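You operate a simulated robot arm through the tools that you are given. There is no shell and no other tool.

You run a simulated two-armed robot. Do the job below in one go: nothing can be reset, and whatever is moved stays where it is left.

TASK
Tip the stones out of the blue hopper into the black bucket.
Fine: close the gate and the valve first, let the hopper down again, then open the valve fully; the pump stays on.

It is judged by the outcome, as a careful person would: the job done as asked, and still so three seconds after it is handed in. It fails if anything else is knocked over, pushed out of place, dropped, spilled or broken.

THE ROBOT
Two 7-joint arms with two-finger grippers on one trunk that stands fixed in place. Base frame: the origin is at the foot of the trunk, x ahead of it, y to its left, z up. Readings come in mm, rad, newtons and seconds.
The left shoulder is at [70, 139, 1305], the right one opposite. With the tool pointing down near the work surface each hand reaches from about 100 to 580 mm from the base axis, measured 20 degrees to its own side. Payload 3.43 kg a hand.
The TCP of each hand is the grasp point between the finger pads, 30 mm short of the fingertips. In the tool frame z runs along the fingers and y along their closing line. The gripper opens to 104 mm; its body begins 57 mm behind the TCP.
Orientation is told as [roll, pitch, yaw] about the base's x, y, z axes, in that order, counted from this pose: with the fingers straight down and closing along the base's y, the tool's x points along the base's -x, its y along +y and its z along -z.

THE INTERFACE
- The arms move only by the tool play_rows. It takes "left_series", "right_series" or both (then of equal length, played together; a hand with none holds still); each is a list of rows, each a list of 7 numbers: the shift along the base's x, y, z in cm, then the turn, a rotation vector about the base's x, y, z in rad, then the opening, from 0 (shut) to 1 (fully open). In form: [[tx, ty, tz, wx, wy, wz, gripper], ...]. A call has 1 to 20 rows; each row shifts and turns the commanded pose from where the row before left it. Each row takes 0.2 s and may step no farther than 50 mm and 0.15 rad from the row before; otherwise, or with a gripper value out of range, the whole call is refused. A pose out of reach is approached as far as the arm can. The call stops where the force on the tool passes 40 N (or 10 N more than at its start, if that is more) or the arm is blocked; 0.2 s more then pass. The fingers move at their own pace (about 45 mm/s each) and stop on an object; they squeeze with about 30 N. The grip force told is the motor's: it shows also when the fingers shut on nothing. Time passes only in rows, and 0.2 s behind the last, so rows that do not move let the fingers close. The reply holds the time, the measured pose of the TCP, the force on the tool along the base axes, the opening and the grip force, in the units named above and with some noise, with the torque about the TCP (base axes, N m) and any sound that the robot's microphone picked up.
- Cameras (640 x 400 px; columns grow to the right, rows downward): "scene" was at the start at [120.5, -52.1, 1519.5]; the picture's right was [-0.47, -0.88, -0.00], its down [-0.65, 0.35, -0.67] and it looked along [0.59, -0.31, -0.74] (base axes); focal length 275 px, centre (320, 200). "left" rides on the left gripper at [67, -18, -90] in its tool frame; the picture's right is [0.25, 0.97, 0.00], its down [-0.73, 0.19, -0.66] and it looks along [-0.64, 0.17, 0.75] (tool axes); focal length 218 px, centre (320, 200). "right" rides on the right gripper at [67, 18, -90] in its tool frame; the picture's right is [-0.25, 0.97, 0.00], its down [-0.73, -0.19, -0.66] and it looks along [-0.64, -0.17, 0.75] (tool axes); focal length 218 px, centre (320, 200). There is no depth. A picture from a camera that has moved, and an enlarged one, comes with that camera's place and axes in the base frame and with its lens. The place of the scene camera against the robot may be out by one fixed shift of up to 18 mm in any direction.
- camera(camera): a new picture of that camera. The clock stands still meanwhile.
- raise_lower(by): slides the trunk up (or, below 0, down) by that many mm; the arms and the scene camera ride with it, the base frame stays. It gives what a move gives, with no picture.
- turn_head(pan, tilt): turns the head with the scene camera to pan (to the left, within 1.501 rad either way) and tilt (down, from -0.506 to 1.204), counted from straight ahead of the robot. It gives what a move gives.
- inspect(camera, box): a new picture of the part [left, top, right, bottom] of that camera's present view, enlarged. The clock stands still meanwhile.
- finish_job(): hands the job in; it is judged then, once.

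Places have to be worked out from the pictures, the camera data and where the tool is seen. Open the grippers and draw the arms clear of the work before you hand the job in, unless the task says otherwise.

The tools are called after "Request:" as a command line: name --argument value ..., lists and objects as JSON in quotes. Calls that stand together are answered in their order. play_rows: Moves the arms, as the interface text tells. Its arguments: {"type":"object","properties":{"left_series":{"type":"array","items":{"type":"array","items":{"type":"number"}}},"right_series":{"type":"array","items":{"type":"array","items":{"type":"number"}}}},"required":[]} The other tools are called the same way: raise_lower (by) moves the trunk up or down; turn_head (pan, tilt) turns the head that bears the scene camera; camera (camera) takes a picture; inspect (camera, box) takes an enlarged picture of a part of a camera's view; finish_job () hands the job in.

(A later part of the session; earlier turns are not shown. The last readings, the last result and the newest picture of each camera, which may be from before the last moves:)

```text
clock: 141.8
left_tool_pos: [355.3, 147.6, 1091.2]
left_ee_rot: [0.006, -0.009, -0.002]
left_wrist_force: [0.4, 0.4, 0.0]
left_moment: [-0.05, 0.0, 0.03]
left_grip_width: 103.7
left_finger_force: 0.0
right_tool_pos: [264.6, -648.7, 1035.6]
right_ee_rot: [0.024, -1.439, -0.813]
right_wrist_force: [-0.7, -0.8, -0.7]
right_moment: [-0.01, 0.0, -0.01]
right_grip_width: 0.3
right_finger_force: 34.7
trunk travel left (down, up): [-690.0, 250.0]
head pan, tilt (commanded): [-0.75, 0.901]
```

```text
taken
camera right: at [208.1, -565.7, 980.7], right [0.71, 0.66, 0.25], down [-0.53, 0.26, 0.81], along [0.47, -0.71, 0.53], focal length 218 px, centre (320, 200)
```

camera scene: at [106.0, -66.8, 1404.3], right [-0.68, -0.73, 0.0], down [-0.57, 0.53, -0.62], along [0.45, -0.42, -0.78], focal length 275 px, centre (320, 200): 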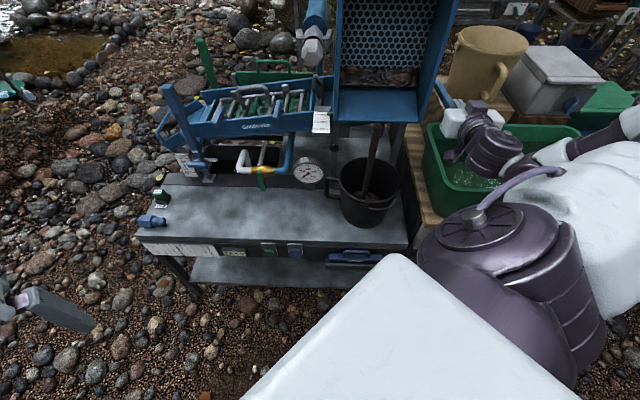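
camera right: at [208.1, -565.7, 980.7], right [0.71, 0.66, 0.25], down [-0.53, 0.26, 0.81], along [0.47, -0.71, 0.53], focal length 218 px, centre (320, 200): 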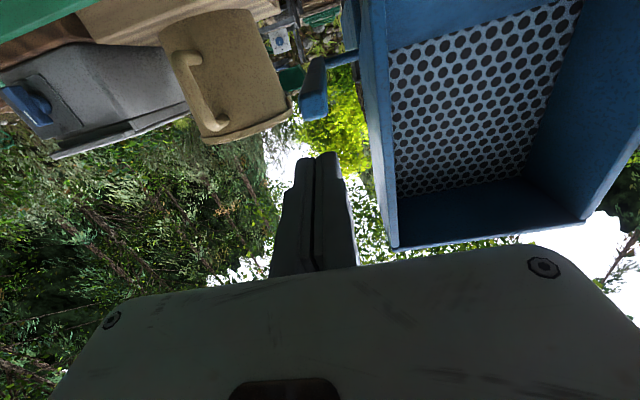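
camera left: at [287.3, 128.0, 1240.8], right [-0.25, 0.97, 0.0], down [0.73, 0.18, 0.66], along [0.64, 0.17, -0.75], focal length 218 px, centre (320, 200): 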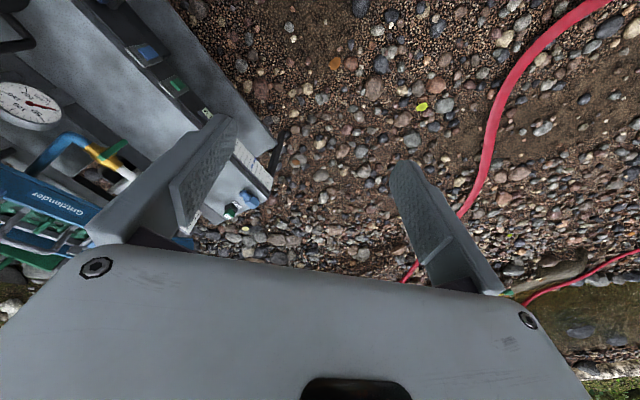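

The lever is now almost horizontal (tip near s≈688, z≈995). I go down in front of it and slide the shut fingers underneath.

Request:
play_rows --right_series '[[0, 0, -2.7, 0, 0, 0, 0], [0, 0, -2.7, 0, 0, 0, 0], [0, 0, -2.6, 0, 0, 0, 0]]'

Request:
play_rows --right_series '[[1.4, -1.4, 0, 0, 0, 0, 0], [1.4, -1.4, 0, 0, 0, 0, 0], [1.2, -1.2, 0, 0, 0, 0, 0]]'

Request:
camera --camera "right"

Request:
inspect --camera "scene" --box '[330, 40, 490, 180]'

```text
clock: 142.6
left_tool_pos: [354.0, 146.3, 1091.1]
left_ee_rot: [0.005, -0.005, -0.004]
left_wrist_force: [0.2, 0.3, 0.2]
left_moment: [0.01, 0.04, 0.03]
left_grip_width: 103.9
left_finger_force: 0.1
right_tool_pos: [270.8, -660.5, 968.4]
right_ee_rot: [0.017, -1.432, -0.804]
right_wrist_force: [0.1, -0.3, 0.3]
right_moment: [-0.02, -0.01, 0.0]
right_grip_width: 0.0
right_finger_force: 35.0
right hand out of reach, approached as far as the arm can: row 3
trunk travel left (down, up): [-690.0, 250.0]
head pan, tilt (commanded): [-0.75, 0.901]
```

```text
clock: 143.4
left_tool_pos: [354.8, 147.2, 1091.1]
left_ee_rot: [0.006, -0.009, -0.002]
left_wrist_force: [-0.3, 0.0, 0.2]
left_moment: [0.0, 0.0, -0.02]
left_grip_width: 104.0
left_finger_force: 0.0
right_tool_pos: [312.1, -700.4, 969.7]
right_ee_rot: [0.022, -1.436, -0.813]
right_wrist_force: [0.9, 0.4, -0.2]
right_moment: [0.01, 0.0, -0.02]
right_grip_width: 0.1
right_finger_force: 34.5
trunk travel left (down, up): [-690.0, 250.0]
head pan, tilt (commanded): [-0.75, 0.901]
```

```text
taken
camera right: at [255.2, -618.9, 914.0], right [0.71, 0.66, 0.25], down [-0.53, 0.26, 0.81], along [0.47, -0.71, 0.53], focal length 218 px, centre (320, 200)
```

right: 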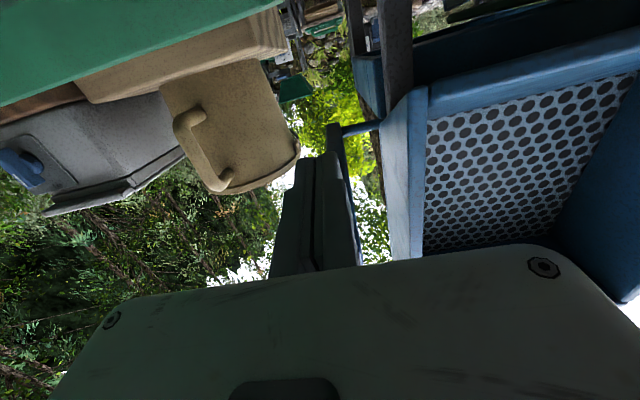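

```text
2.86 times, centred on (410, 110) of scene
camera zoom: at [105.9, -66.6, 1404.3], right [-0.68, -0.73, 0.0], down [-0.57, 0.53, -0.62], along [0.45, -0.42, -0.78], focal length 785 px, centre (63, 457)
```

zoom: 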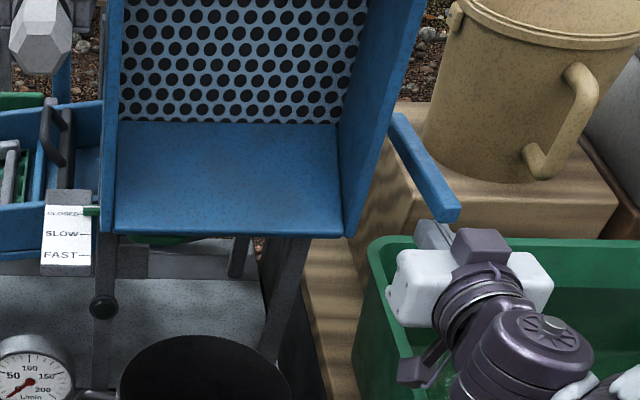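

The fingers are under the lever. I push it up along its arc, first to about 30° above horizontal.

Request:
play_rows --right_series '[[-0.04, 0.04, 1.24, 0, 0, 0, 0], [-0.04, 0.04, 1.24, 0, 0, 0, 0], [-0.04, 0.04, 1.24, 0, 0, 0, 0], [0.179, -0.179, 1.07, 0, 0, 0, 0], [0.179, -0.179, 1.07, 0, 0, 0, 0], [0.179, -0.179, 1.07, 0, 0, 0, 0]]'

Request:
inspect --camera "scene" --box '[330, 40, 490, 180]'

Request:
camera --camera "right"

```text
clock: 144.8
left_tool_pos: [354.4, 146.9, 1091.7]
left_ee_rot: [0.004, -0.007, -0.004]
left_wrist_force: [-0.1, 0.0, -0.2]
left_moment: [0.01, 0.03, 0.02]
left_grip_width: 103.7
left_finger_force: 0.0
right_tool_pos: [314.8, -703.0, 1039.9]
right_ee_rot: [0.026, -1.438, -0.816]
right_wrist_force: [-0.1, -0.4, -0.6]
right_moment: [-0.07, -0.03, -0.01]
right_grip_width: 0.1
right_finger_force: 35.0
trunk travel left (down, up): [-690.0, 250.0]
head pan, tilt (commanded): [-0.75, 0.901]
```

```text
2.86 times, centred on (410, 110) of scene
camera zoom: at [105.6, -66.5, 1404.4], right [-0.68, -0.73, 0.0], down [-0.57, 0.53, -0.62], along [0.45, -0.42, -0.78], focal length 785 px, centre (63, 457)
```

zoom: 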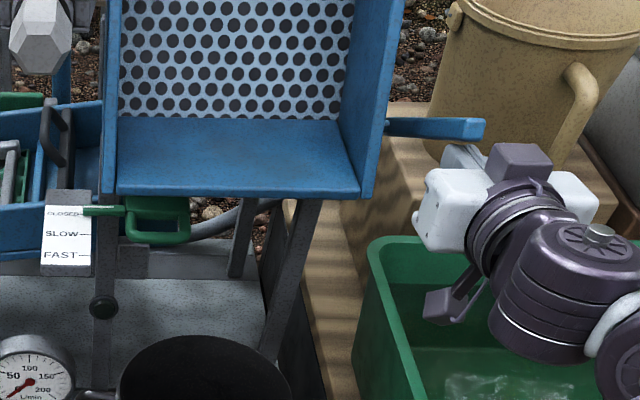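

```text
taken
camera right: at [258.7, -621.8, 984.4], right [0.71, 0.66, 0.25], down [-0.53, 0.26, 0.81], along [0.47, -0.71, 0.53], focal length 218 px, centre (320, 200)
```

right: 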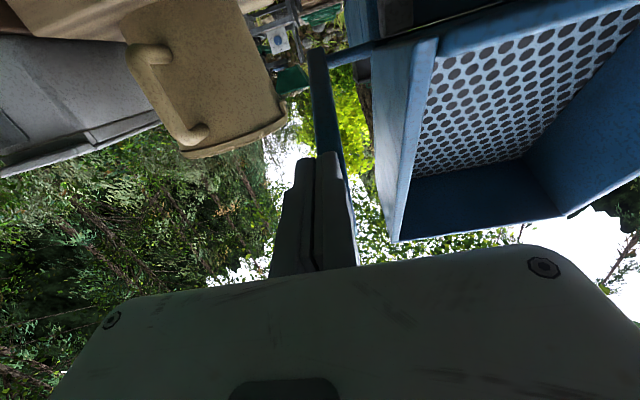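

The hopper follows. I continue to about 50° of lever elevation.

Request:
play_rows --right_series '[[0.424, -0.424, 0.94, 0, 0, 0, 0], [0.424, -0.424, 0.94, 0, 0, 0, 0], [0.424, -0.424, 0.94, 0, 0, 0, 0]]'

Request:
inspect --camera "scene" --box '[330, 20, 490, 160]'

Request:
camera --camera "right"

```text
clock: 145.6
left_tool_pos: [354.1, 146.5, 1091.1]
left_ee_rot: [0.006, -0.007, -0.004]
left_wrist_force: [0.2, -0.3, 0.2]
left_moment: [0.01, 0.01, 0.02]
left_grip_width: 103.8
left_finger_force: 0.0
right_tool_pos: [327.8, -716.4, 1066.1]
right_ee_rot: [0.019, -1.437, -0.811]
right_wrist_force: [0.2, -0.1, -0.3]
right_moment: [-0.01, 0.01, -0.01]
right_grip_width: 0.3
right_finger_force: 35.0
trunk travel left (down, up): [-690.0, 250.0]
head pan, tilt (commanded): [-0.75, 0.901]
```

```text
2.86 times, centred on (410, 90) of scene
camera zoom: at [106.0, -66.3, 1404.4], right [-0.68, -0.73, 0.0], down [-0.57, 0.53, -0.62], along [0.45, -0.42, -0.78], focal length 785 px, centre (63, 514)
```

zoom: 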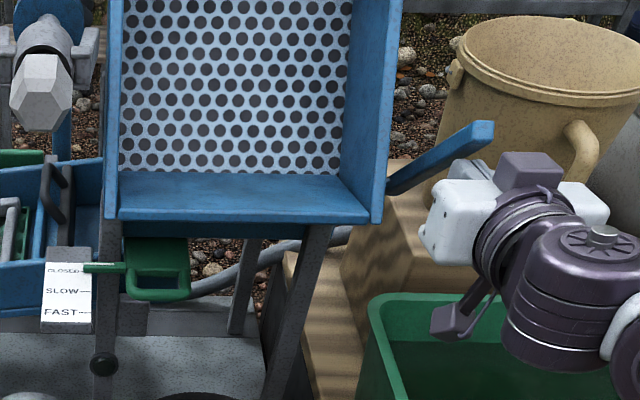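

```text
taken
camera right: at [271.6, -634.0, 1011.6], right [0.71, 0.66, 0.25], down [-0.53, 0.26, 0.81], along [0.47, -0.71, 0.53], focal length 218 px, centre (320, 200)
```

right: 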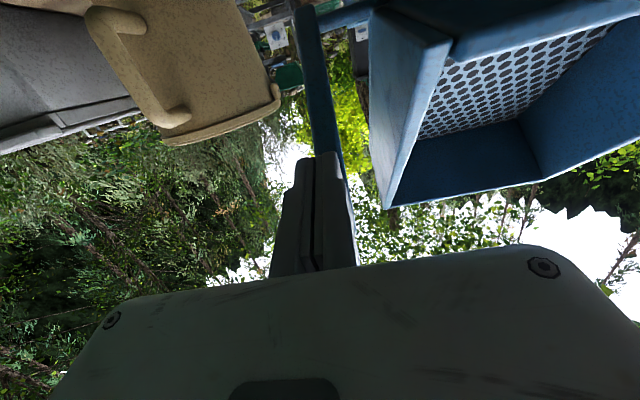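

The hopper holds itself at about 47°. For the final lowering I pinch the lever: I back off 40 mm, open the fingers, rise to its upper part, and advance again.

Request:
play_rows --right_series '[[-1.5, 1.5, 0, 0, 0, 0, 0], [-1.8, 1.8, 0.5, 0, 0, 0, 0.3], [0, 0, 1.4, 0, 0, 0, 0.5], [0, 0, 1.4, 0, 0, 0, 0.5]]'

Request:
camera --camera "right"

Request:
inspect --camera "scene" --box '[330, 20, 490, 160]'

```text
clock: 146.6
left_tool_pos: [353.1, 147.0, 1091.4]
left_ee_rot: [0.006, -0.009, -0.003]
left_wrist_force: [0.3, -0.4, -0.7]
left_moment: [-0.03, -0.02, -0.01]
left_grip_width: 104.1
left_finger_force: 0.2
right_tool_pos: [294.8, -683.5, 1099.6]
right_ee_rot: [0.017, -1.439, -0.807]
right_wrist_force: [-0.6, 0.1, 0.2]
right_moment: [0.04, 0.01, 0.02]
right_grip_width: 52.1
right_finger_force: 0.0
trunk travel left (down, up): [-690.0, 250.0]
head pan, tilt (commanded): [-0.75, 0.901]
```

```text
taken
camera right: at [238.9, -600.8, 1044.3], right [0.71, 0.66, 0.25], down [-0.53, 0.26, 0.81], along [0.47, -0.71, 0.53], focal length 218 px, centre (320, 200)
```

right: 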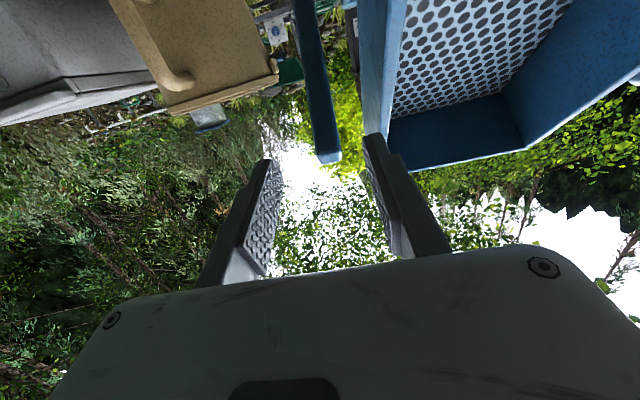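

```text
2.86 times, centred on (410, 90) of scene
camera zoom: at [105.4, -65.9, 1404.4], right [-0.68, -0.73, 0.0], down [-0.57, 0.53, -0.62], along [0.45, -0.42, -0.78], focal length 785 px, centre (63, 514)
```

zoom: 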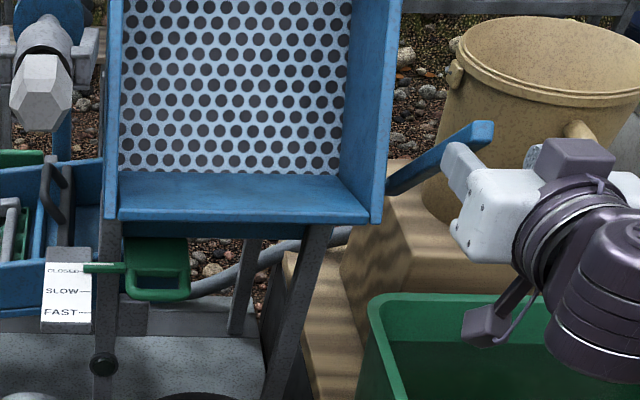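

The lever tip is at about s≈724, z≈1097. I lower the hand to z≈1080 and move forward so the pads straddle it, then close.

Request:
play_rows --right_series '[[0.3, 0.3, -1.0, 0, 0, 0, 0.5], [1.4, -1.4, -0.9, 0, 0, 0, 0.5], [1.4, -1.4, 0, 0, 0, 0, 0.5], [1.4, -1.4, 0, 0, 0, 0, 0.5]]'

Request:
camera --camera "right"

```text
clock: 147.6
left_tool_pos: [354.2, 146.2, 1091.6]
left_ee_rot: [0.006, -0.006, -0.005]
left_wrist_force: [-0.3, -0.3, 0.2]
left_moment: [0.0, 0.02, -0.01]
left_grip_width: 104.1
left_finger_force: 0.1
right_tool_pos: [340.0, -724.3, 1079.6]
right_ee_rot: [0.017, -1.437, -0.806]
right_wrist_force: [0.9, -0.9, 0.5]
right_moment: [0.04, -0.03, -0.02]
right_grip_width: 51.8
right_finger_force: 0.0
trunk travel left (down, up): [-690.0, 250.0]
head pan, tilt (commanded): [-0.75, 0.901]
```

```text
taken
camera right: at [284.2, -642.1, 1025.8], right [0.71, 0.66, 0.25], down [-0.53, 0.26, 0.81], along [0.47, -0.71, 0.53], focal length 218 px, centre (320, 200)
```

right: 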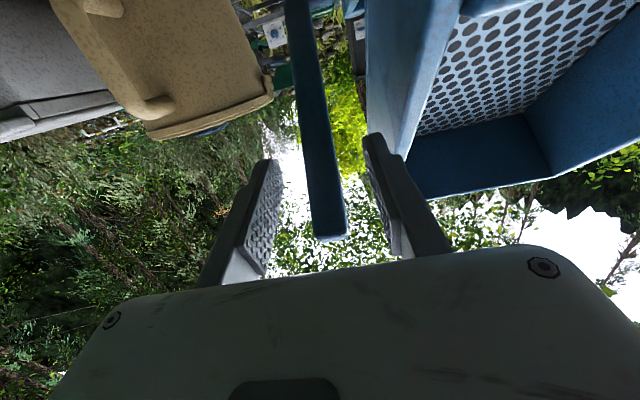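

The lever is nicely between the pads. I close the grip.

Request:
play_rows --right_series '[[0, 0, 0, 0, 0, 0, 0.1], [0, 0, 0, 0, 0, 0, 0], [0, 0, 0, 0, 0, 0, 0]]'

Request:
camera --camera "right"

```text
clock: 148.4
left_tool_pos: [355.3, 147.6, 1091.5]
left_ee_rot: [0.005, -0.005, -0.003]
left_wrist_force: [0.1, 0.0, 0.6]
left_moment: [-0.01, -0.02, -0.02]
left_grip_width: 103.9
left_finger_force: 0.1
right_tool_pos: [340.7, -723.3, 1082.2]
right_ee_rot: [0.017, -1.438, -0.805]
right_wrist_force: [2.5, 1.9, 0.5]
right_moment: [-0.06, 0.2, 0.27]
right_grip_width: 17.7
right_finger_force: 31.6
trunk travel left (down, up): [-690.0, 250.0]
head pan, tilt (commanded): [-0.75, 0.901]
```

```text
taken
camera right: at [284.7, -641.0, 1026.4], right [0.71, 0.66, 0.25], down [-0.53, 0.26, 0.81], along [0.47, -0.71, 0.53], focal length 218 px, centre (320, 200)
```

right: 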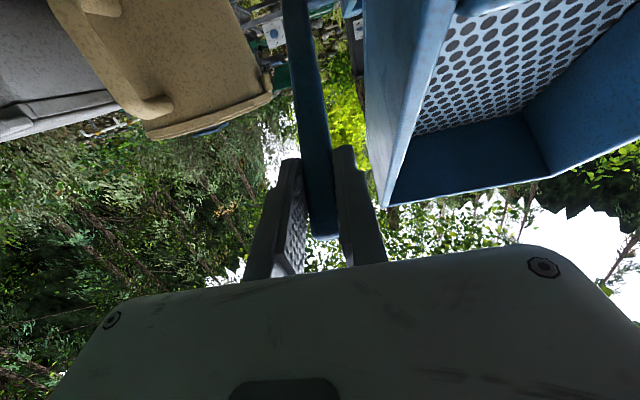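

Gripped. I lower the hopper back along the arc, first half (lever from 40° to 70°).

Request:
play_rows --right_series '[[0.552, -0.552, 0.85, 0, 0, 0, 0], [0.643, -0.643, 0.83, 0, 0, 0, 0], [0.686, -0.686, 0.75, 0, 0, 0, 0], [0.735, -0.735, 0.66, 0, 0, 0, 0], [0.771, -0.771, 0.57, 0, 0, 0, 0], [0.806, -0.806, 0.47, 0, 0, 0, 0]]'

Request:
camera --camera "right"

Request:
inspect --camera "scene" --box '[310, 0, 470, 130]'

```text
clock: 149.8
left_tool_pos: [353.7, 147.7, 1091.0]
left_ee_rot: [0.004, -0.006, -0.005]
left_wrist_force: [0.0, 0.3, 1.1]
left_moment: [-0.04, 0.01, -0.04]
left_grip_width: 103.9
left_finger_force: 0.0
right_tool_pos: [381.6, -763.3, 1122.1]
right_ee_rot: [0.014, -1.439, -0.804]
right_wrist_force: [-3.9, 6.3, -0.1]
right_moment: [0.69, 1.19, 0.65]
right_grip_width: 17.8
right_finger_force: 44.9
trunk travel left (down, up): [-690.0, 250.0]
head pan, tilt (commanded): [-0.75, 0.901]
```

```text
taken
camera right: at [326.3, -682.2, 1068.0], right [0.71, 0.66, 0.25], down [-0.53, 0.26, 0.81], along [0.47, -0.71, 0.53], focal length 218 px, centre (320, 200)
```

right: 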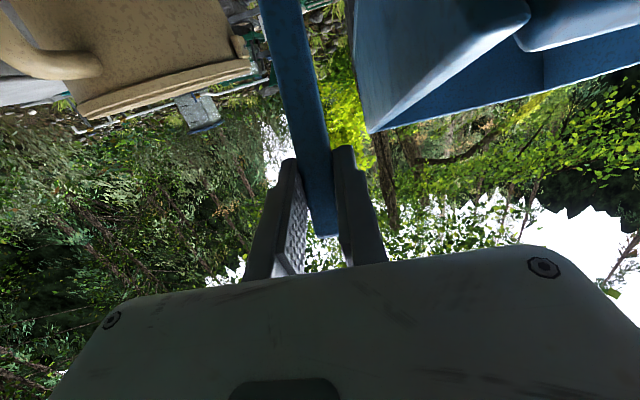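

```text
3.08 times, centred on (390, 65) of scene
camera zoom: at [104.9, -65.0, 1404.6], right [-0.68, -0.73, 0.0], down [-0.57, 0.53, -0.62], along [0.45, -0.42, -0.78], focal length 845 px, centre (105, 615)
```

zoom: 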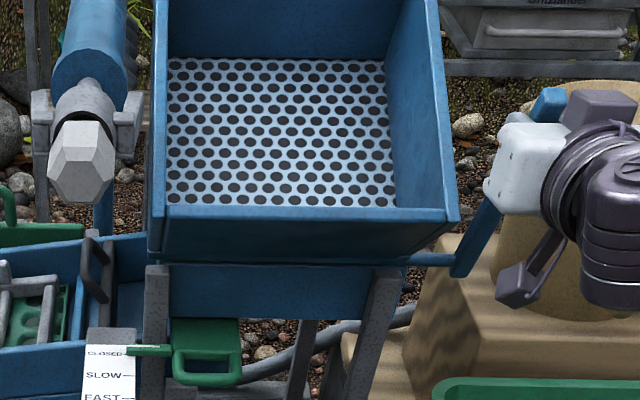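

The hopper comes back smoothly, ~7 N. I continue down to its rest.

Request:
play_rows --right_series '[[0.827, -0.827, 0.37, 0, 0, 0, 0], [0.848, -0.848, 0.27, 0, 0, 0, 0], [0.6, -0.6, 0.1, 0, 0, 0, 0], [0.5, -0.5, 0.05, 0, 0, 0, 0]]'

Request:
inspect --camera "scene" --box '[310, 0, 470, 130]'

```text
clock: 150.8
left_tool_pos: [354.2, 147.4, 1091.1]
left_ee_rot: [0.003, -0.007, -0.004]
left_wrist_force: [0.2, 0.0, 0.2]
left_moment: [-0.02, -0.01, 0.0]
left_grip_width: 104.6
left_finger_force: 0.1
right_tool_pos: [410.5, -790.9, 1131.4]
right_ee_rot: [0.016, -1.44, -0.804]
right_wrist_force: [-2.5, 5.3, 3.4]
right_moment: [0.16, 1.64, 0.67]
right_grip_width: 17.2
right_finger_force: 45.3
trunk travel left (down, up): [-690.0, 250.0]
head pan, tilt (commanded): [-0.75, 0.901]
```

```text
3.08 times, centred on (390, 65) of scene
camera zoom: at [105.1, -64.4, 1404.6], right [-0.68, -0.73, 0.0], down [-0.57, 0.53, -0.62], along [0.45, -0.42, -0.78], focal length 845 px, centre (105, 615)
```

zoom: 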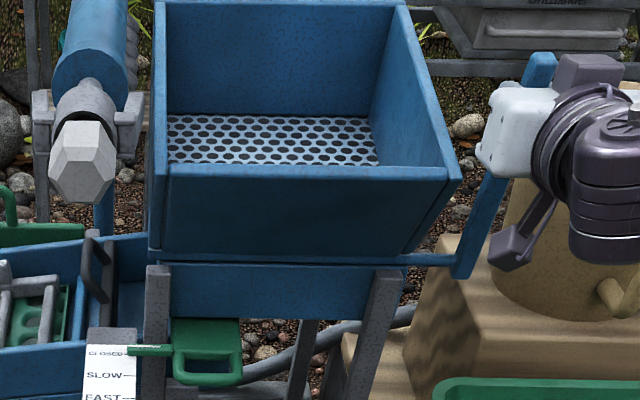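

Nearly at rest. I go on in small steps until the stop is felt.

Request:
play_rows --right_series '[[0.5, -0.5, 0.04, 0, 0, 0, 0], [0.4, -0.4, 0, 0, 0, 0, 0], [0.3, -0.3, 0, 0, 0, 0, 0]]'

Request:
inspect --camera "scene" --box '[310, 0, 470, 130]'

```text
clock: 151.6
left_tool_pos: [352.5, 148.9, 1091.7]
left_ee_rot: [0.005, -0.008, -0.003]
left_wrist_force: [0.3, -0.3, -0.9]
left_moment: [0.04, 0.0, 0.0]
left_grip_width: 103.9
left_finger_force: 0.1
right_tool_pos: [420.0, -803.1, 1131.4]
right_ee_rot: [0.015, -1.438, -0.803]
right_wrist_force: [-6.6, 10.8, -0.1]
right_moment: [-0.65, 0.66, 0.83]
right_grip_width: 17.3
right_finger_force: 45.1
trunk travel left (down, up): [-690.0, 250.0]
head pan, tilt (commanded): [-0.75, 0.901]
```

```text
3.08 times, centred on (390, 65) of scene
camera zoom: at [104.1, -63.9, 1404.5], right [-0.68, -0.73, 0.0], down [-0.57, 0.53, -0.62], along [0.46, -0.43, -0.78], focal length 845 px, centre (105, 615)
```

zoom: 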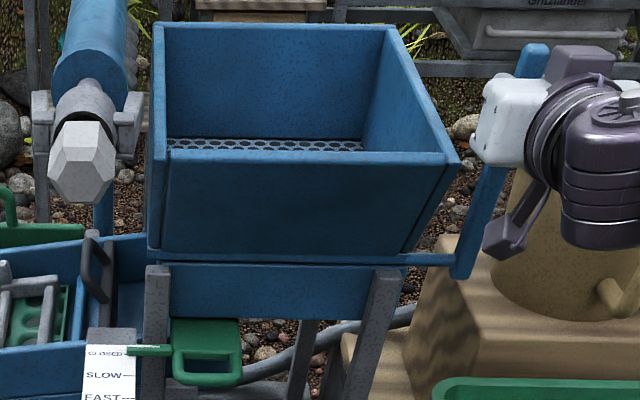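

Force is ~12 N and the hopper looks nearly level. A few more millimetres to be sure it sits on its rest.

Request:
play_rows --right_series '[[0.3, -0.3, -0.02, 0, 0, 0, 0], [0.3, -0.3, -0.03, 0, 0, 0, 0]]'

Request:
inspect --camera "scene" --box '[310, 0, 470, 130]'

```text
clock: 152.2
left_tool_pos: [351.4, 150.9, 1091.5]
left_ee_rot: [0.001, -0.011, -0.004]
left_wrist_force: [0.0, -0.4, 0.6]
left_moment: [0.02, 0.01, 0.03]
left_grip_width: 104.1
left_finger_force: 0.1
right_tool_pos: [424.2, -806.8, 1134.3]
right_ee_rot: [0.005, -1.44, -0.791]
right_wrist_force: [-22.7, 29.7, -7.2]
right_moment: [-0.73, 0.69, 0.92]
right_grip_width: 17.8
right_finger_force: 45.0
trunk travel left (down, up): [-690.0, 250.0]
head pan, tilt (commanded): [-0.75, 0.901]
```

```text
3.08 times, centred on (390, 65) of scene
camera zoom: at [101.0, -60.6, 1404.8], right [-0.68, -0.73, 0.0], down [-0.57, 0.53, -0.63], along [0.46, -0.43, -0.78], focal length 845 px, centre (105, 615)
```

zoom: 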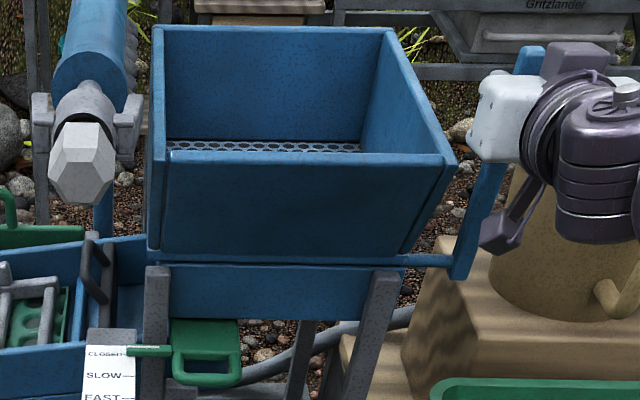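

The stop is felt (37 N): the hopper is fully down. I relax the push, open the fingers and withdraw.

Request:
play_rows --right_series '[[-0.3, 0.3, 0, 0, 0, 0, 0], [-0.1, 0.1, 0, 0, 0, 0, 0], [0, 0, 0, 0, 0, 0, 0.5], [0, 0, 0, 0, 0, 0, 0.5]]'

Request:
play_rows --right_series '[[-1.5, 1.5, 0, 0, 0, 0, 0.5], [-2.5, 2.5, 0, 0, 0, 0, 0.5], [-2.5, 2.5, 0, 0, 0, 0, 0.5], [-2, 2.5, 0, 0, 0, 0, 0.5]]'

Request:
camera --camera "scene"

Request:
inspect --camera "scene" --box '[310, 0, 470, 130]'

```text
clock: 153.2
left_tool_pos: [354.6, 147.4, 1090.7]
left_ee_rot: [0.005, -0.006, -0.004]
left_wrist_force: [-1.4, 1.1, -0.2]
left_moment: [-0.03, 0.01, -0.03]
left_grip_width: 103.9
left_finger_force: 0.0
right_tool_pos: [423.3, -805.9, 1129.9]
right_ee_rot: [0.021, -1.439, -0.809]
right_wrist_force: [0.2, 0.3, 0.2]
right_moment: [0.0, 0.01, -0.01]
right_grip_width: 52.1
right_finger_force: 0.0
trunk travel left (down, up): [-690.0, 250.0]
head pan, tilt (commanded): [-0.75, 0.901]
```

```text
clock: 154.2
left_tool_pos: [352.8, 147.5, 1092.3]
left_ee_rot: [0.006, -0.008, -0.004]
left_wrist_force: [0.7, 0.1, 0.9]
left_moment: [-0.01, 0.02, 0.04]
left_grip_width: 104.2
left_finger_force: 0.1
right_tool_pos: [338.2, -715.5, 1130.3]
right_ee_rot: [0.021, -1.438, -0.81]
right_wrist_force: [0.4, 0.5, 0.3]
right_moment: [0.03, -0.01, 0.01]
right_grip_width: 52.1
right_finger_force: 0.1
trunk travel left (down, up): [-690.0, 250.0]
head pan, tilt (commanded): [-0.75, 0.901]
```

```text
taken
camera scene: at [104.7, -65.5, 1404.5], right [-0.68, -0.73, 0.0], down [-0.57, 0.53, -0.62], along [0.45, -0.42, -0.78], focal length 275 px, centre (320, 200)
```

scene: 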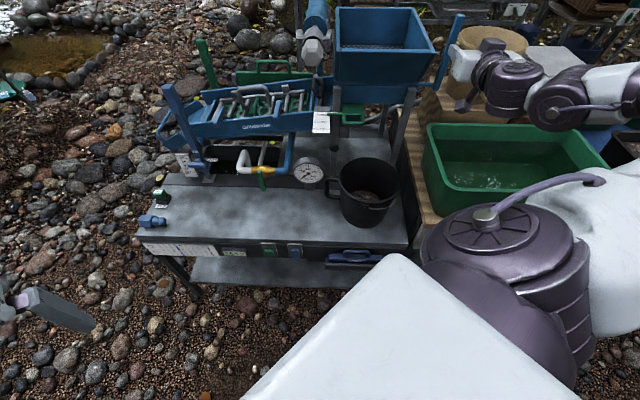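

```text
3.08 times, centred on (390, 65) of scene
camera zoom: at [104.7, -65.5, 1404.5], right [-0.68, -0.73, 0.0], down [-0.57, 0.53, -0.62], along [0.45, -0.42, -0.78], focal length 845 px, centre (105, 615)
```

zoom: 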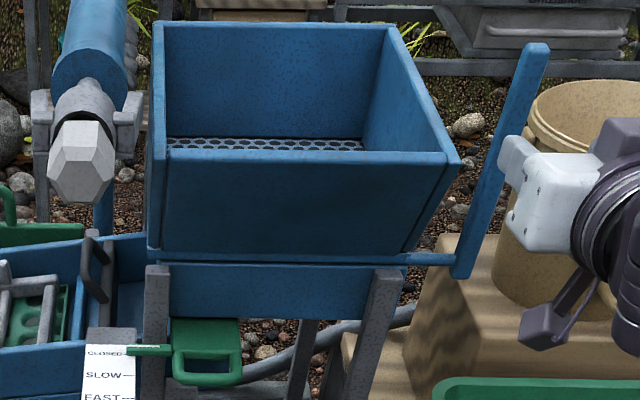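

Released; the hopper sits level. To be sure it rests fully against its stop (I relaxed while gripping), I close the fingers and nudge the lever back once without gripping.

Request:
play_rows --right_series '[[0, 0, 0, 0, 0, 0, 0.2], [1.4, -1.8, 0, 0, 0, 0, 0], [1.8, -1.8, 0, 0, 0, 0, 0], [1.8, -1.8, 0, 0, 0, 0, 0]]'

Request:
camera --camera "right"

```text
clock: 155.2
left_tool_pos: [353.9, 146.1, 1091.0]
left_ee_rot: [0.007, -0.006, -0.004]
left_wrist_force: [0.2, 0.6, 0.2]
left_moment: [0.0, 0.03, -0.01]
left_grip_width: 103.9
left_finger_force: 0.0
right_tool_pos: [390.2, -770.7, 1128.7]
right_ee_rot: [0.021, -1.436, -0.81]
right_wrist_force: [1.0, 0.7, -0.7]
right_moment: [0.01, 0.0, 0.01]
right_grip_width: 0.0
right_finger_force: 30.0
trunk travel left (down, up): [-690.0, 250.0]
head pan, tilt (commanded): [-0.75, 0.901]
```

```text
taken
camera right: at [333.4, -688.3, 1074.7], right [0.71, 0.66, 0.25], down [-0.53, 0.26, 0.81], along [0.47, -0.71, 0.53], focal length 218 px, centre (320, 200)
```

right: 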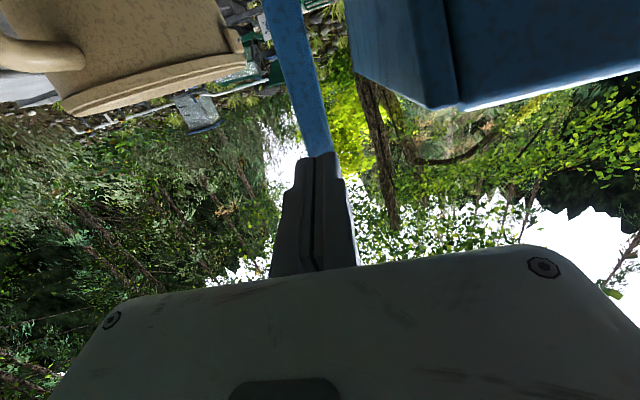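

Aligned. I push in 4–7 mm steps until I feel the stop.

Request:
play_rows --right_series '[[0.5, -0.5, 0, 0, 0, 0, 0], [0.4, -0.4, 0, 0, 0, 0, 0], [0.3, -0.3, 0, 0, 0, 0, 0]]'

```text
clock: 156.0
left_tool_pos: [353.5, 146.2, 1092.0]
left_ee_rot: [0.005, -0.008, -0.004]
left_wrist_force: [-0.2, 0.8, 0.5]
left_moment: [0.01, -0.01, 0.03]
left_grip_width: 103.9
left_finger_force: 0.0
right_tool_pos: [399.9, -781.2, 1130.0]
right_ee_rot: [0.023, -1.437, -0.812]
right_wrist_force: [-0.7, -0.3, 0.3]
right_moment: [0.0, -0.02, 0.0]
right_grip_width: 0.0
right_finger_force: 29.3
trunk travel left (down, up): [-690.0, 250.0]
head pan, tilt (commanded): [-0.75, 0.901]
```

Request:
play_rows --right_series '[[0.3, -0.3, 0, 0, 0, 0, 0], [0.3, -0.3, 0, 0, 0, 0, 0]]'

```text
clock: 156.6
left_tool_pos: [350.9, 149.6, 1091.7]
left_ee_rot: [0.005, -0.011, -0.003]
left_wrist_force: [0.6, 0.3, 0.1]
left_moment: [0.01, -0.03, 0.0]
left_grip_width: 103.9
left_finger_force: 0.0
right_tool_pos: [400.8, -784.1, 1129.7]
right_ee_rot: [-0.007, -1.434, -0.78]
right_wrist_force: [-19.7, 22.9, -10.7]
right_moment: [-0.06, 0.03, 0.07]
right_grip_width: 6.1
right_finger_force: 34.8
trunk travel left (down, up): [-690.0, 250.0]
head pan, tilt (commanded): [-0.75, 0.901]
```

Solid stop at once: the hopper is fully down. Now for the valve: I back away, raise the trunk 60 mm to repeat the known good path, and roll the hand back to its other orientation.

Request:
play_rows --right_series '[[-0.6, 0.6, 0, 0, 0, 0, 0], [-2.0, 2.0, 0, 0, 0, 0, 0], [-2.2, 2.2, 0, 0, 0, 0, 0], [-2.0, 2.5, 0, 0, 0, 0, 0], [-0.5, 3.0, 0, 0, 0, 0, 0]]'

Request:
raise_lower --by 60

Request:
play_rows --right_series '[[2.0, 3.0, -2, 0, 0, 0, 0], [2.0, 3.0, -2, 0, 0, 0, 0], [2.0, 3.0, -2.5, 0, 0, 0, 0]]'

Request:
camera --camera "scene"

```text
clock: 157.8
left_tool_pos: [353.8, 148.0, 1090.3]
left_ee_rot: [0.006, -0.006, -0.003]
left_wrist_force: [0.8, 0.3, 0.1]
left_moment: [0.02, -0.03, 0.03]
left_grip_width: 103.9
left_finger_force: 0.0
right_tool_pos: [332.9, -684.1, 1132.8]
right_ee_rot: [0.017, -1.437, -0.807]
right_wrist_force: [0.0, -0.3, 0.5]
right_moment: [0.03, 0.0, -0.01]
right_grip_width: 0.0
right_finger_force: 35.4
trunk travel left (down, up): [-690.0, 250.0]
head pan, tilt (commanded): [-0.75, 0.901]
```

```text
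clock: 158.8
left_tool_pos: [354.2, 147.1, 1151.2]
left_ee_rot: [0.005, -0.008, -0.005]
left_wrist_force: [1.0, 0.6, 0.6]
left_moment: [-0.01, 0.02, 0.01]
left_grip_width: 103.8
left_finger_force: 0.1
right_tool_pos: [332.9, -686.2, 1190.7]
right_ee_rot: [0.016, -1.438, -0.808]
right_wrist_force: [0.9, 0.1, 0.7]
right_moment: [0.0, 0.04, 0.01]
right_grip_width: 0.1
right_finger_force: 34.3
trunk travel left (down, up): [-750.0, 190.0]
head pan, tilt (commanded): [-0.75, 0.901]
```

```text
clock: 159.6
left_tool_pos: [356.7, 146.1, 1150.5]
left_ee_rot: [0.004, -0.002, -0.002]
left_wrist_force: [0.4, -1.1, -0.4]
left_moment: [0.01, 0.04, -0.02]
left_grip_width: 104.0
left_finger_force: 0.0
right_tool_pos: [395.4, -596.2, 1123.7]
right_ee_rot: [0.008, -1.432, -0.796]
right_wrist_force: [-0.5, 0.4, -0.5]
right_moment: [-0.01, 0.01, 0.0]
right_grip_width: 0.0
right_finger_force: 34.5
trunk travel left (down, up): [-750.0, 190.0]
head pan, tilt (commanded): [-0.75, 0.901]
```

```text
taken
camera scene: at [109.5, -67.1, 1464.1], right [-0.68, -0.73, 0.0], down [-0.57, 0.54, -0.62], along [0.45, -0.42, -0.79], focal length 275 px, centre (320, 200)
```

scene: 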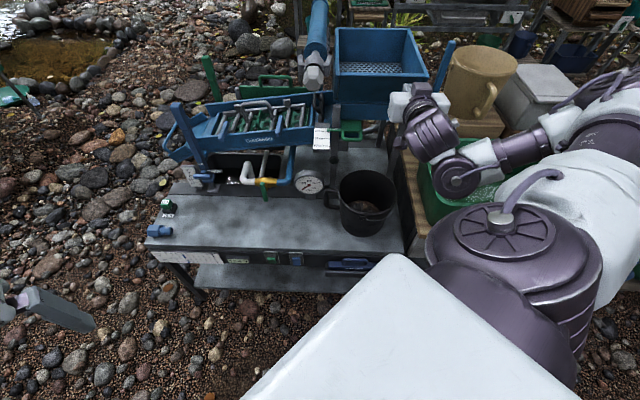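

I roll the hand back while moving left and down a bit, in two short calls.

Request:
play_rows --right_series '[[0.2, 1.4, -1.7, -0.0548, 0.1189, 0.0286, 0], [0.2, 1.4, -1.7, -0.0548, 0.1189, 0.0286, 0], [0.2, 1.4, -1.7, -0.0548, 0.1189, 0.0286, 0]]'

Request:
play_rows --right_series '[[0.4, 1.4, -1.7, -0.0548, 0.1189, 0.0286, 0], [0.4, 1.4, -1.7, -0.0548, 0.1189, 0.0286, 0], [0.4, 1.4, -1.7, -0.0548, 0.1189, 0.0286, 0], [0.4, 1.4, -1.7, -0.0548, 0.1189, 0.0286, 0]]'

Request:
camera --camera "scene"

```text
clock: 160.4
left_tool_pos: [354.5, 147.1, 1151.7]
left_ee_rot: [0.006, -0.007, -0.002]
left_wrist_force: [0.1, 0.0, -0.7]
left_moment: [-0.04, -0.03, -0.03]
left_grip_width: 104.3
left_finger_force: 0.0
right_tool_pos: [400.8, -568.7, 1078.6]
right_ee_rot: [-0.912, -1.11, 0.19]
right_wrist_force: [0.6, 1.0, 0.0]
right_moment: [-0.06, -0.02, 0.0]
right_grip_width: 0.0
right_finger_force: 34.5
right hand out of reach, approached as far as the arm can: row 2, 3
trunk travel left (down, up): [-750.0, 190.0]
head pan, tilt (commanded): [-0.75, 0.901]
```

```text
clock: 161.4
left_tool_pos: [354.2, 146.3, 1150.4]
left_ee_rot: [0.004, -0.008, -0.004]
left_wrist_force: [-0.5, 0.2, 0.4]
left_moment: [-0.01, 0.0, 0.01]
left_grip_width: 104.0
left_finger_force: 0.1
right_tool_pos: [428.7, -536.4, 1023.2]
right_ee_rot: [-1.015, -0.668, 0.385]
right_wrist_force: [0.4, 0.3, -0.4]
right_moment: [0.0, -0.02, -0.03]
right_grip_width: 0.1
right_finger_force: 34.6
right hand out of reach, approached as far as the arm can: row 1, 2, 3, 4
trunk travel left (down, up): [-750.0, 190.0]
head pan, tilt (commanded): [-0.75, 0.901]
```

```text
taken
camera scene: at [105.1, -66.3, 1464.4], right [-0.68, -0.73, 0.0], down [-0.57, 0.53, -0.62], along [0.45, -0.42, -0.78], focal length 275 px, centre (320, 200)
```

scene: 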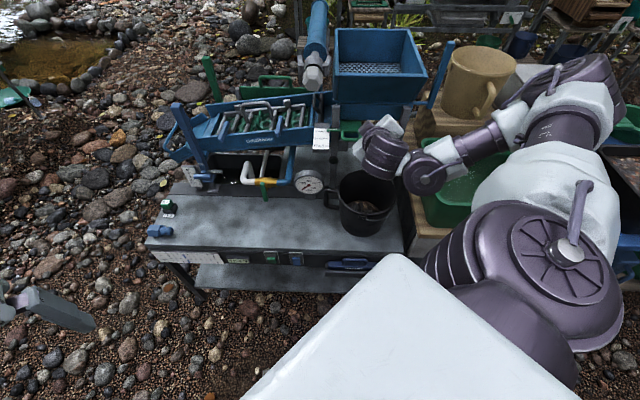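

This posture resists going left with the tool pointing −45°. Pointing the tool along +x (zero yaw, pitched) should suit the elbow-out arm for the valve. I read the current axes first.

Request:
camera --camera "right"

```text
taken
camera right: at [329.8, -484.5, 1007.1], right [0.46, 0.74, -0.49], down [0.07, 0.52, 0.85], along [0.88, -0.43, 0.19], focal length 218 px, centre (320, 200)
```

right: 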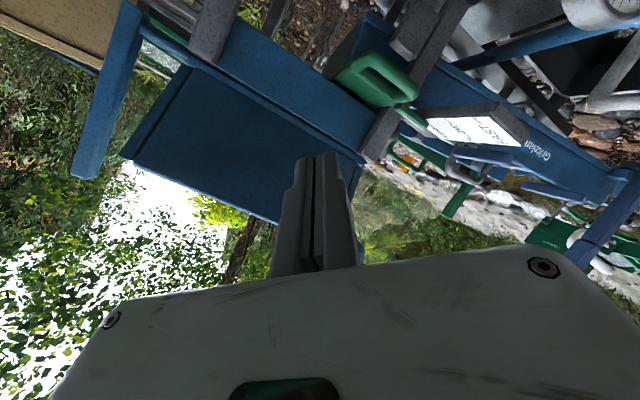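

I rotate the hand to point along +x, pitched ~45° down, while moving left over the bench front; checked in two short calls.

Request:
play_rows --right_series '[[0.0, 1.6, 0, 0.125, 0.0026, 0.0518, 0], [0.2, 1.8, -0.3, 0.125, 0.0026, 0.0518, 0], [0.3, 1.9, -0.3, 0.125, 0.0026, 0.0518, 0]]'

Request:
play_rows --right_series '[[0.4, 1.9, -0.3, 0.125, 0.0026, 0.0518, 0], [0.4, 1.9, -0.3, 0.125, 0.0026, 0.0518, 0], [0.4, 1.9, -0.3, 0.125, 0.0026, 0.0518, 0]]'

Request:
camera --camera "scene"

```text
clock: 162.2
left_tool_pos: [354.9, 146.5, 1151.0]
left_ee_rot: [0.003, -0.006, -0.004]
left_wrist_force: [0.7, 0.6, 0.1]
left_moment: [0.01, -0.03, 0.0]
left_grip_width: 104.0
left_finger_force: 0.0
right_tool_pos: [463.8, -471.5, 1016.6]
right_ee_rot: [-0.775, -0.81, 0.407]
right_wrist_force: [0.1, 0.2, 0.3]
right_moment: [0.02, 0.01, -0.01]
right_grip_width: 0.0
right_finger_force: 35.1
right hand out of reach, approached as far as the arm can: row 1, 2
trunk travel left (down, up): [-750.0, 190.0]
head pan, tilt (commanded): [-0.75, 0.901]
```

```text
clock: 163.0
left_tool_pos: [355.4, 147.3, 1151.0]
left_ee_rot: [0.006, -0.007, -0.003]
left_wrist_force: [1.8, 0.0, 0.1]
left_moment: [0.02, 0.01, 0.01]
left_grip_width: 104.0
left_finger_force: 0.0
right_tool_pos: [478.1, -415.1, 1006.6]
right_ee_rot: [-0.214, -0.904, 0.136]
right_wrist_force: [0.4, -0.2, -0.8]
right_moment: [0.0, 0.02, 0.01]
right_grip_width: 0.1
right_finger_force: 34.8
trunk travel left (down, up): [-750.0, 190.0]
head pan, tilt (commanded): [-0.75, 0.901]
```

```text
taken
camera scene: at [106.1, -66.6, 1464.3], right [-0.68, -0.73, 0.0], down [-0.57, 0.53, -0.62], along [0.45, -0.42, -0.78], focal length 275 px, centre (320, 200)
```

scene: 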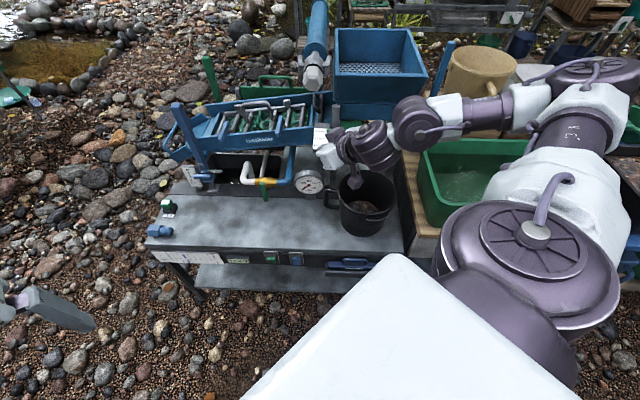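

Good, unflagged, elbow out to the right. I extend toward the valve at height.

Request:
play_rows --right_series '[[3.5, 1.2, 0, 0.06, 0, 0.03, 0], [3.5, 1.2, 0, 0.06, 0, 0.03, 0], [3.5, 1.2, 0, 0.06, 0, 0.03, 0]]'

Request:
raise_lower --by -120

Request:
camera --camera "scene"

Request:
camera --camera "right"

```text
clock: 163.8
left_tool_pos: [355.3, 147.1, 1151.5]
left_ee_rot: [0.006, -0.005, -0.004]
left_wrist_force: [0.1, -0.3, 0.0]
left_moment: [0.0, 0.03, 0.03]
left_grip_width: 103.8
left_finger_force: 0.0
right_tool_pos: [581.3, -378.3, 1004.3]
right_ee_rot: [0.076, -0.914, -0.006]
right_wrist_force: [-0.3, 0.4, -0.2]
right_moment: [0.0, 0.01, 0.0]
right_grip_width: 0.1
right_finger_force: 34.6
trunk travel left (down, up): [-750.0, 190.0]
head pan, tilt (commanded): [-0.75, 0.901]
```

```text
clock: 165.3
left_tool_pos: [354.6, 146.1, 1031.7]
left_ee_rot: [0.005, -0.008, -0.005]
left_wrist_force: [0.1, -0.2, 0.0]
left_moment: [-0.02, -0.01, 0.0]
left_grip_width: 104.1
left_finger_force: 0.1
right_tool_pos: [578.8, -379.6, 885.5]
right_ee_rot: [0.075, -0.917, -0.005]
right_wrist_force: [0.6, -0.3, 0.6]
right_moment: [0.02, -0.01, 0.03]
right_grip_width: 0.2
right_finger_force: 34.6
trunk travel left (down, up): [-630.0, 310.0]
head pan, tilt (commanded): [-0.75, 0.901]
```

```text
taken
camera scene: at [105.7, -66.4, 1344.4], right [-0.68, -0.73, 0.0], down [-0.57, 0.53, -0.62], along [0.45, -0.42, -0.78], focal length 275 px, centre (320, 200)
```

scene: 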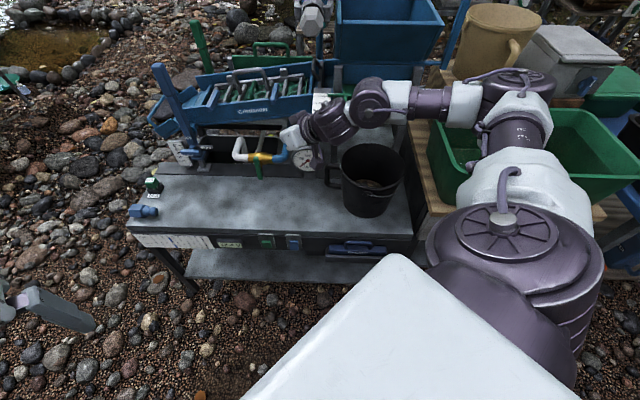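

```text
taken
camera right: at [467.0, -367.1, 886.9], right [0.1, 0.96, 0.24], down [-0.06, -0.24, 0.97], along [0.99, -0.11, 0.04], focal length 218 px, centre (320, 200)
```

right: 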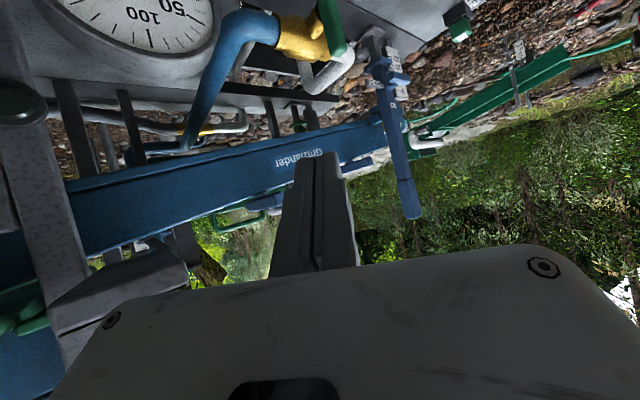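

The hand points at the valve region with a clean posture. I move to hover to the right of the (vertical) lever's top end.

Request:
play_rows --right_series '[[2.8, 0.55, -1.5, 0, 0, 0, 0], [2.8, 0.55, -1.5, 0, 0, 0, 0], [2.8, 0.55, -1.5, 0, 0, 0, 0]]'

Request:
camera --camera "right"

Request:
inspect --camera "scene" --box '[210, 90, 370, 200]'

```text
clock: 166.1
left_tool_pos: [355.4, 146.2, 1031.3]
left_ee_rot: [0.005, -0.006, -0.004]
left_wrist_force: [0.9, 0.0, 0.4]
left_moment: [-0.01, 0.0, 0.0]
left_grip_width: 104.0
left_finger_force: 0.0
right_tool_pos: [664.9, -362.5, 839.3]
right_ee_rot: [0.074, -0.916, -0.004]
right_wrist_force: [-0.2, -0.2, 0.3]
right_moment: [0.01, 0.01, 0.01]
right_grip_width: 0.0
right_finger_force: 35.0
trunk travel left (down, up): [-630.0, 310.0]
head pan, tilt (commanded): [-0.75, 0.901]
```

```text
taken
camera right: at [551.6, -351.4, 841.3], right [0.1, 0.96, 0.24], down [-0.06, -0.24, 0.97], along [0.99, -0.11, 0.04], focal length 218 px, centre (320, 200)
```

right: 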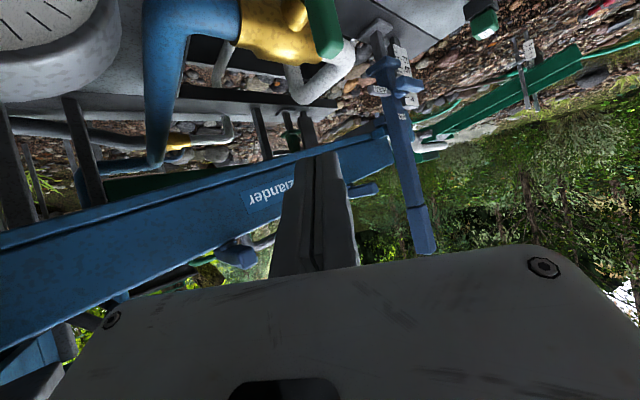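

```text
3.64 times, centred on (290, 145) of scene
camera zoom: at [107.3, -66.2, 1344.3], right [-0.68, -0.73, 0.0], down [-0.57, 0.53, -0.62], along [0.45, -0.42, -0.78], focal length 999 px, centre (429, 400)
```

zoom: 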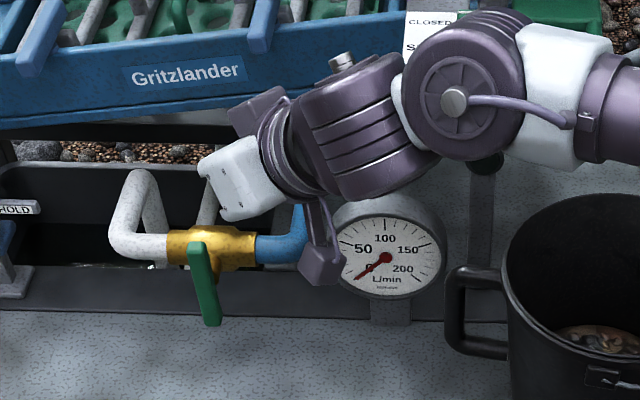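

Lever and fingers are where predicted. I descend to the lever-top height, right of it.

Request:
play_rows --right_series '[[0, 0, -2.8, 0, 0, 0, 0], [0, 0, -2.8, 0, 0, 0, 0], [0, 0, -2.7, 0, 0, 0, 0]]'

Request:
camera --camera "right"

Request:
inspect --camera "scene" --box '[210, 90, 370, 200]'

```text
clock: 166.9
left_tool_pos: [355.2, 147.7, 1031.2]
left_ee_rot: [0.004, -0.008, -0.004]
left_wrist_force: [0.3, 0.0, 0.5]
left_moment: [0.02, 0.0, 0.0]
left_grip_width: 103.9
left_finger_force: 0.1
right_tool_pos: [663.3, -363.1, 756.2]
right_ee_rot: [0.077, -0.915, -0.005]
right_wrist_force: [-0.2, -0.9, -0.5]
right_moment: [0.0, -0.01, -0.03]
right_grip_width: 0.0
right_finger_force: 34.3
trunk travel left (down, up): [-630.0, 310.0]
head pan, tilt (commanded): [-0.75, 0.901]
```

```text
taken
camera right: at [550.0, -350.7, 758.2], right [0.1, 0.96, 0.25], down [-0.07, -0.24, 0.97], along [0.99, -0.11, 0.04], focal length 218 px, centre (320, 200)
```

right: 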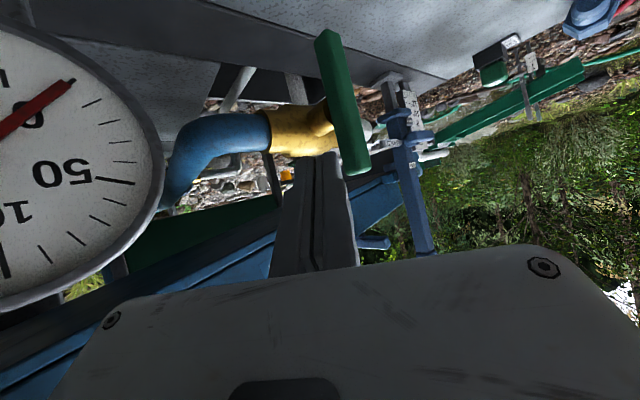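

```text
3.64 times, centred on (290, 145) of scene
camera zoom: at [106.2, -66.5, 1344.4], right [-0.68, -0.73, 0.0], down [-0.57, 0.53, -0.62], along [0.45, -0.42, -0.78], focal length 999 px, centre (429, 400)
```

zoom: 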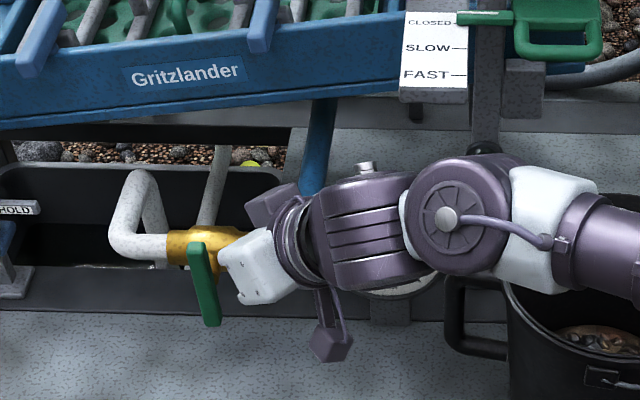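

The fingers are just right of the lever's upper end. I push it to the left along its arc; first half.

Request:
play_rows --right_series '[[0.6, 0.6, -0.15, 0, 0, 0, 0], [0.616, 0.616, -0.15, 0, 0, 0, 0], [0.714, 0.714, 0.45, 0, 0, 0, 0], [0.771, 0.771, 0.17, 0, 0, 0, 0]]'

Request:
camera --camera "right"

Request:
inspect --camera "scene" --box '[210, 90, 370, 200]'

```text
clock: 167.9
left_tool_pos: [355.2, 147.5, 1030.3]
left_ee_rot: [0.005, -0.006, -0.003]
left_wrist_force: [-0.3, -0.4, -0.7]
left_moment: [0.0, 0.0, 0.02]
left_grip_width: 104.0
left_finger_force: 0.1
right_tool_pos: [689.9, -334.6, 759.8]
right_ee_rot: [0.074, -0.915, -0.005]
right_wrist_force: [0.2, -0.6, 0.0]
right_moment: [0.0, -0.01, 0.02]
right_grip_width: 0.0
right_finger_force: 34.7
trunk travel left (down, up): [-630.0, 310.0]
head pan, tilt (commanded): [-0.75, 0.901]
```

```text
taken
camera right: at [577.9, -323.4, 761.7], right [0.1, 0.96, 0.24], down [-0.06, -0.24, 0.97], along [0.99, -0.11, 0.04], focal length 218 px, centre (320, 200)
```

right: 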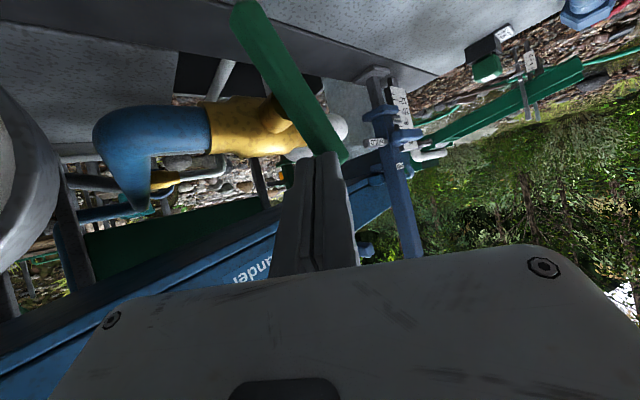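

```text
3.64 times, centred on (290, 145) of scene
camera zoom: at [106.4, -66.0, 1344.3], right [-0.68, -0.73, 0.0], down [-0.57, 0.53, -0.62], along [0.45, -0.42, -0.78], focal length 999 px, centre (429, 400)
```

zoom: 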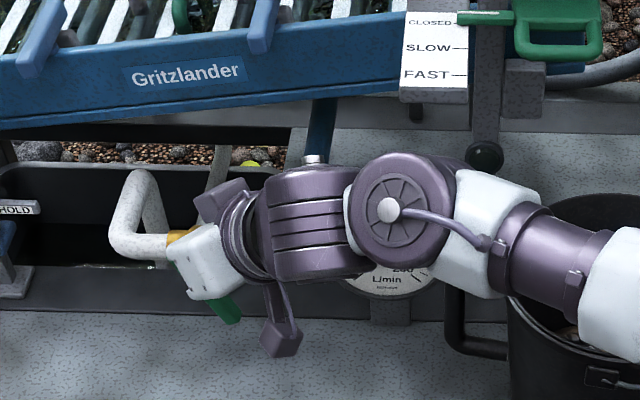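

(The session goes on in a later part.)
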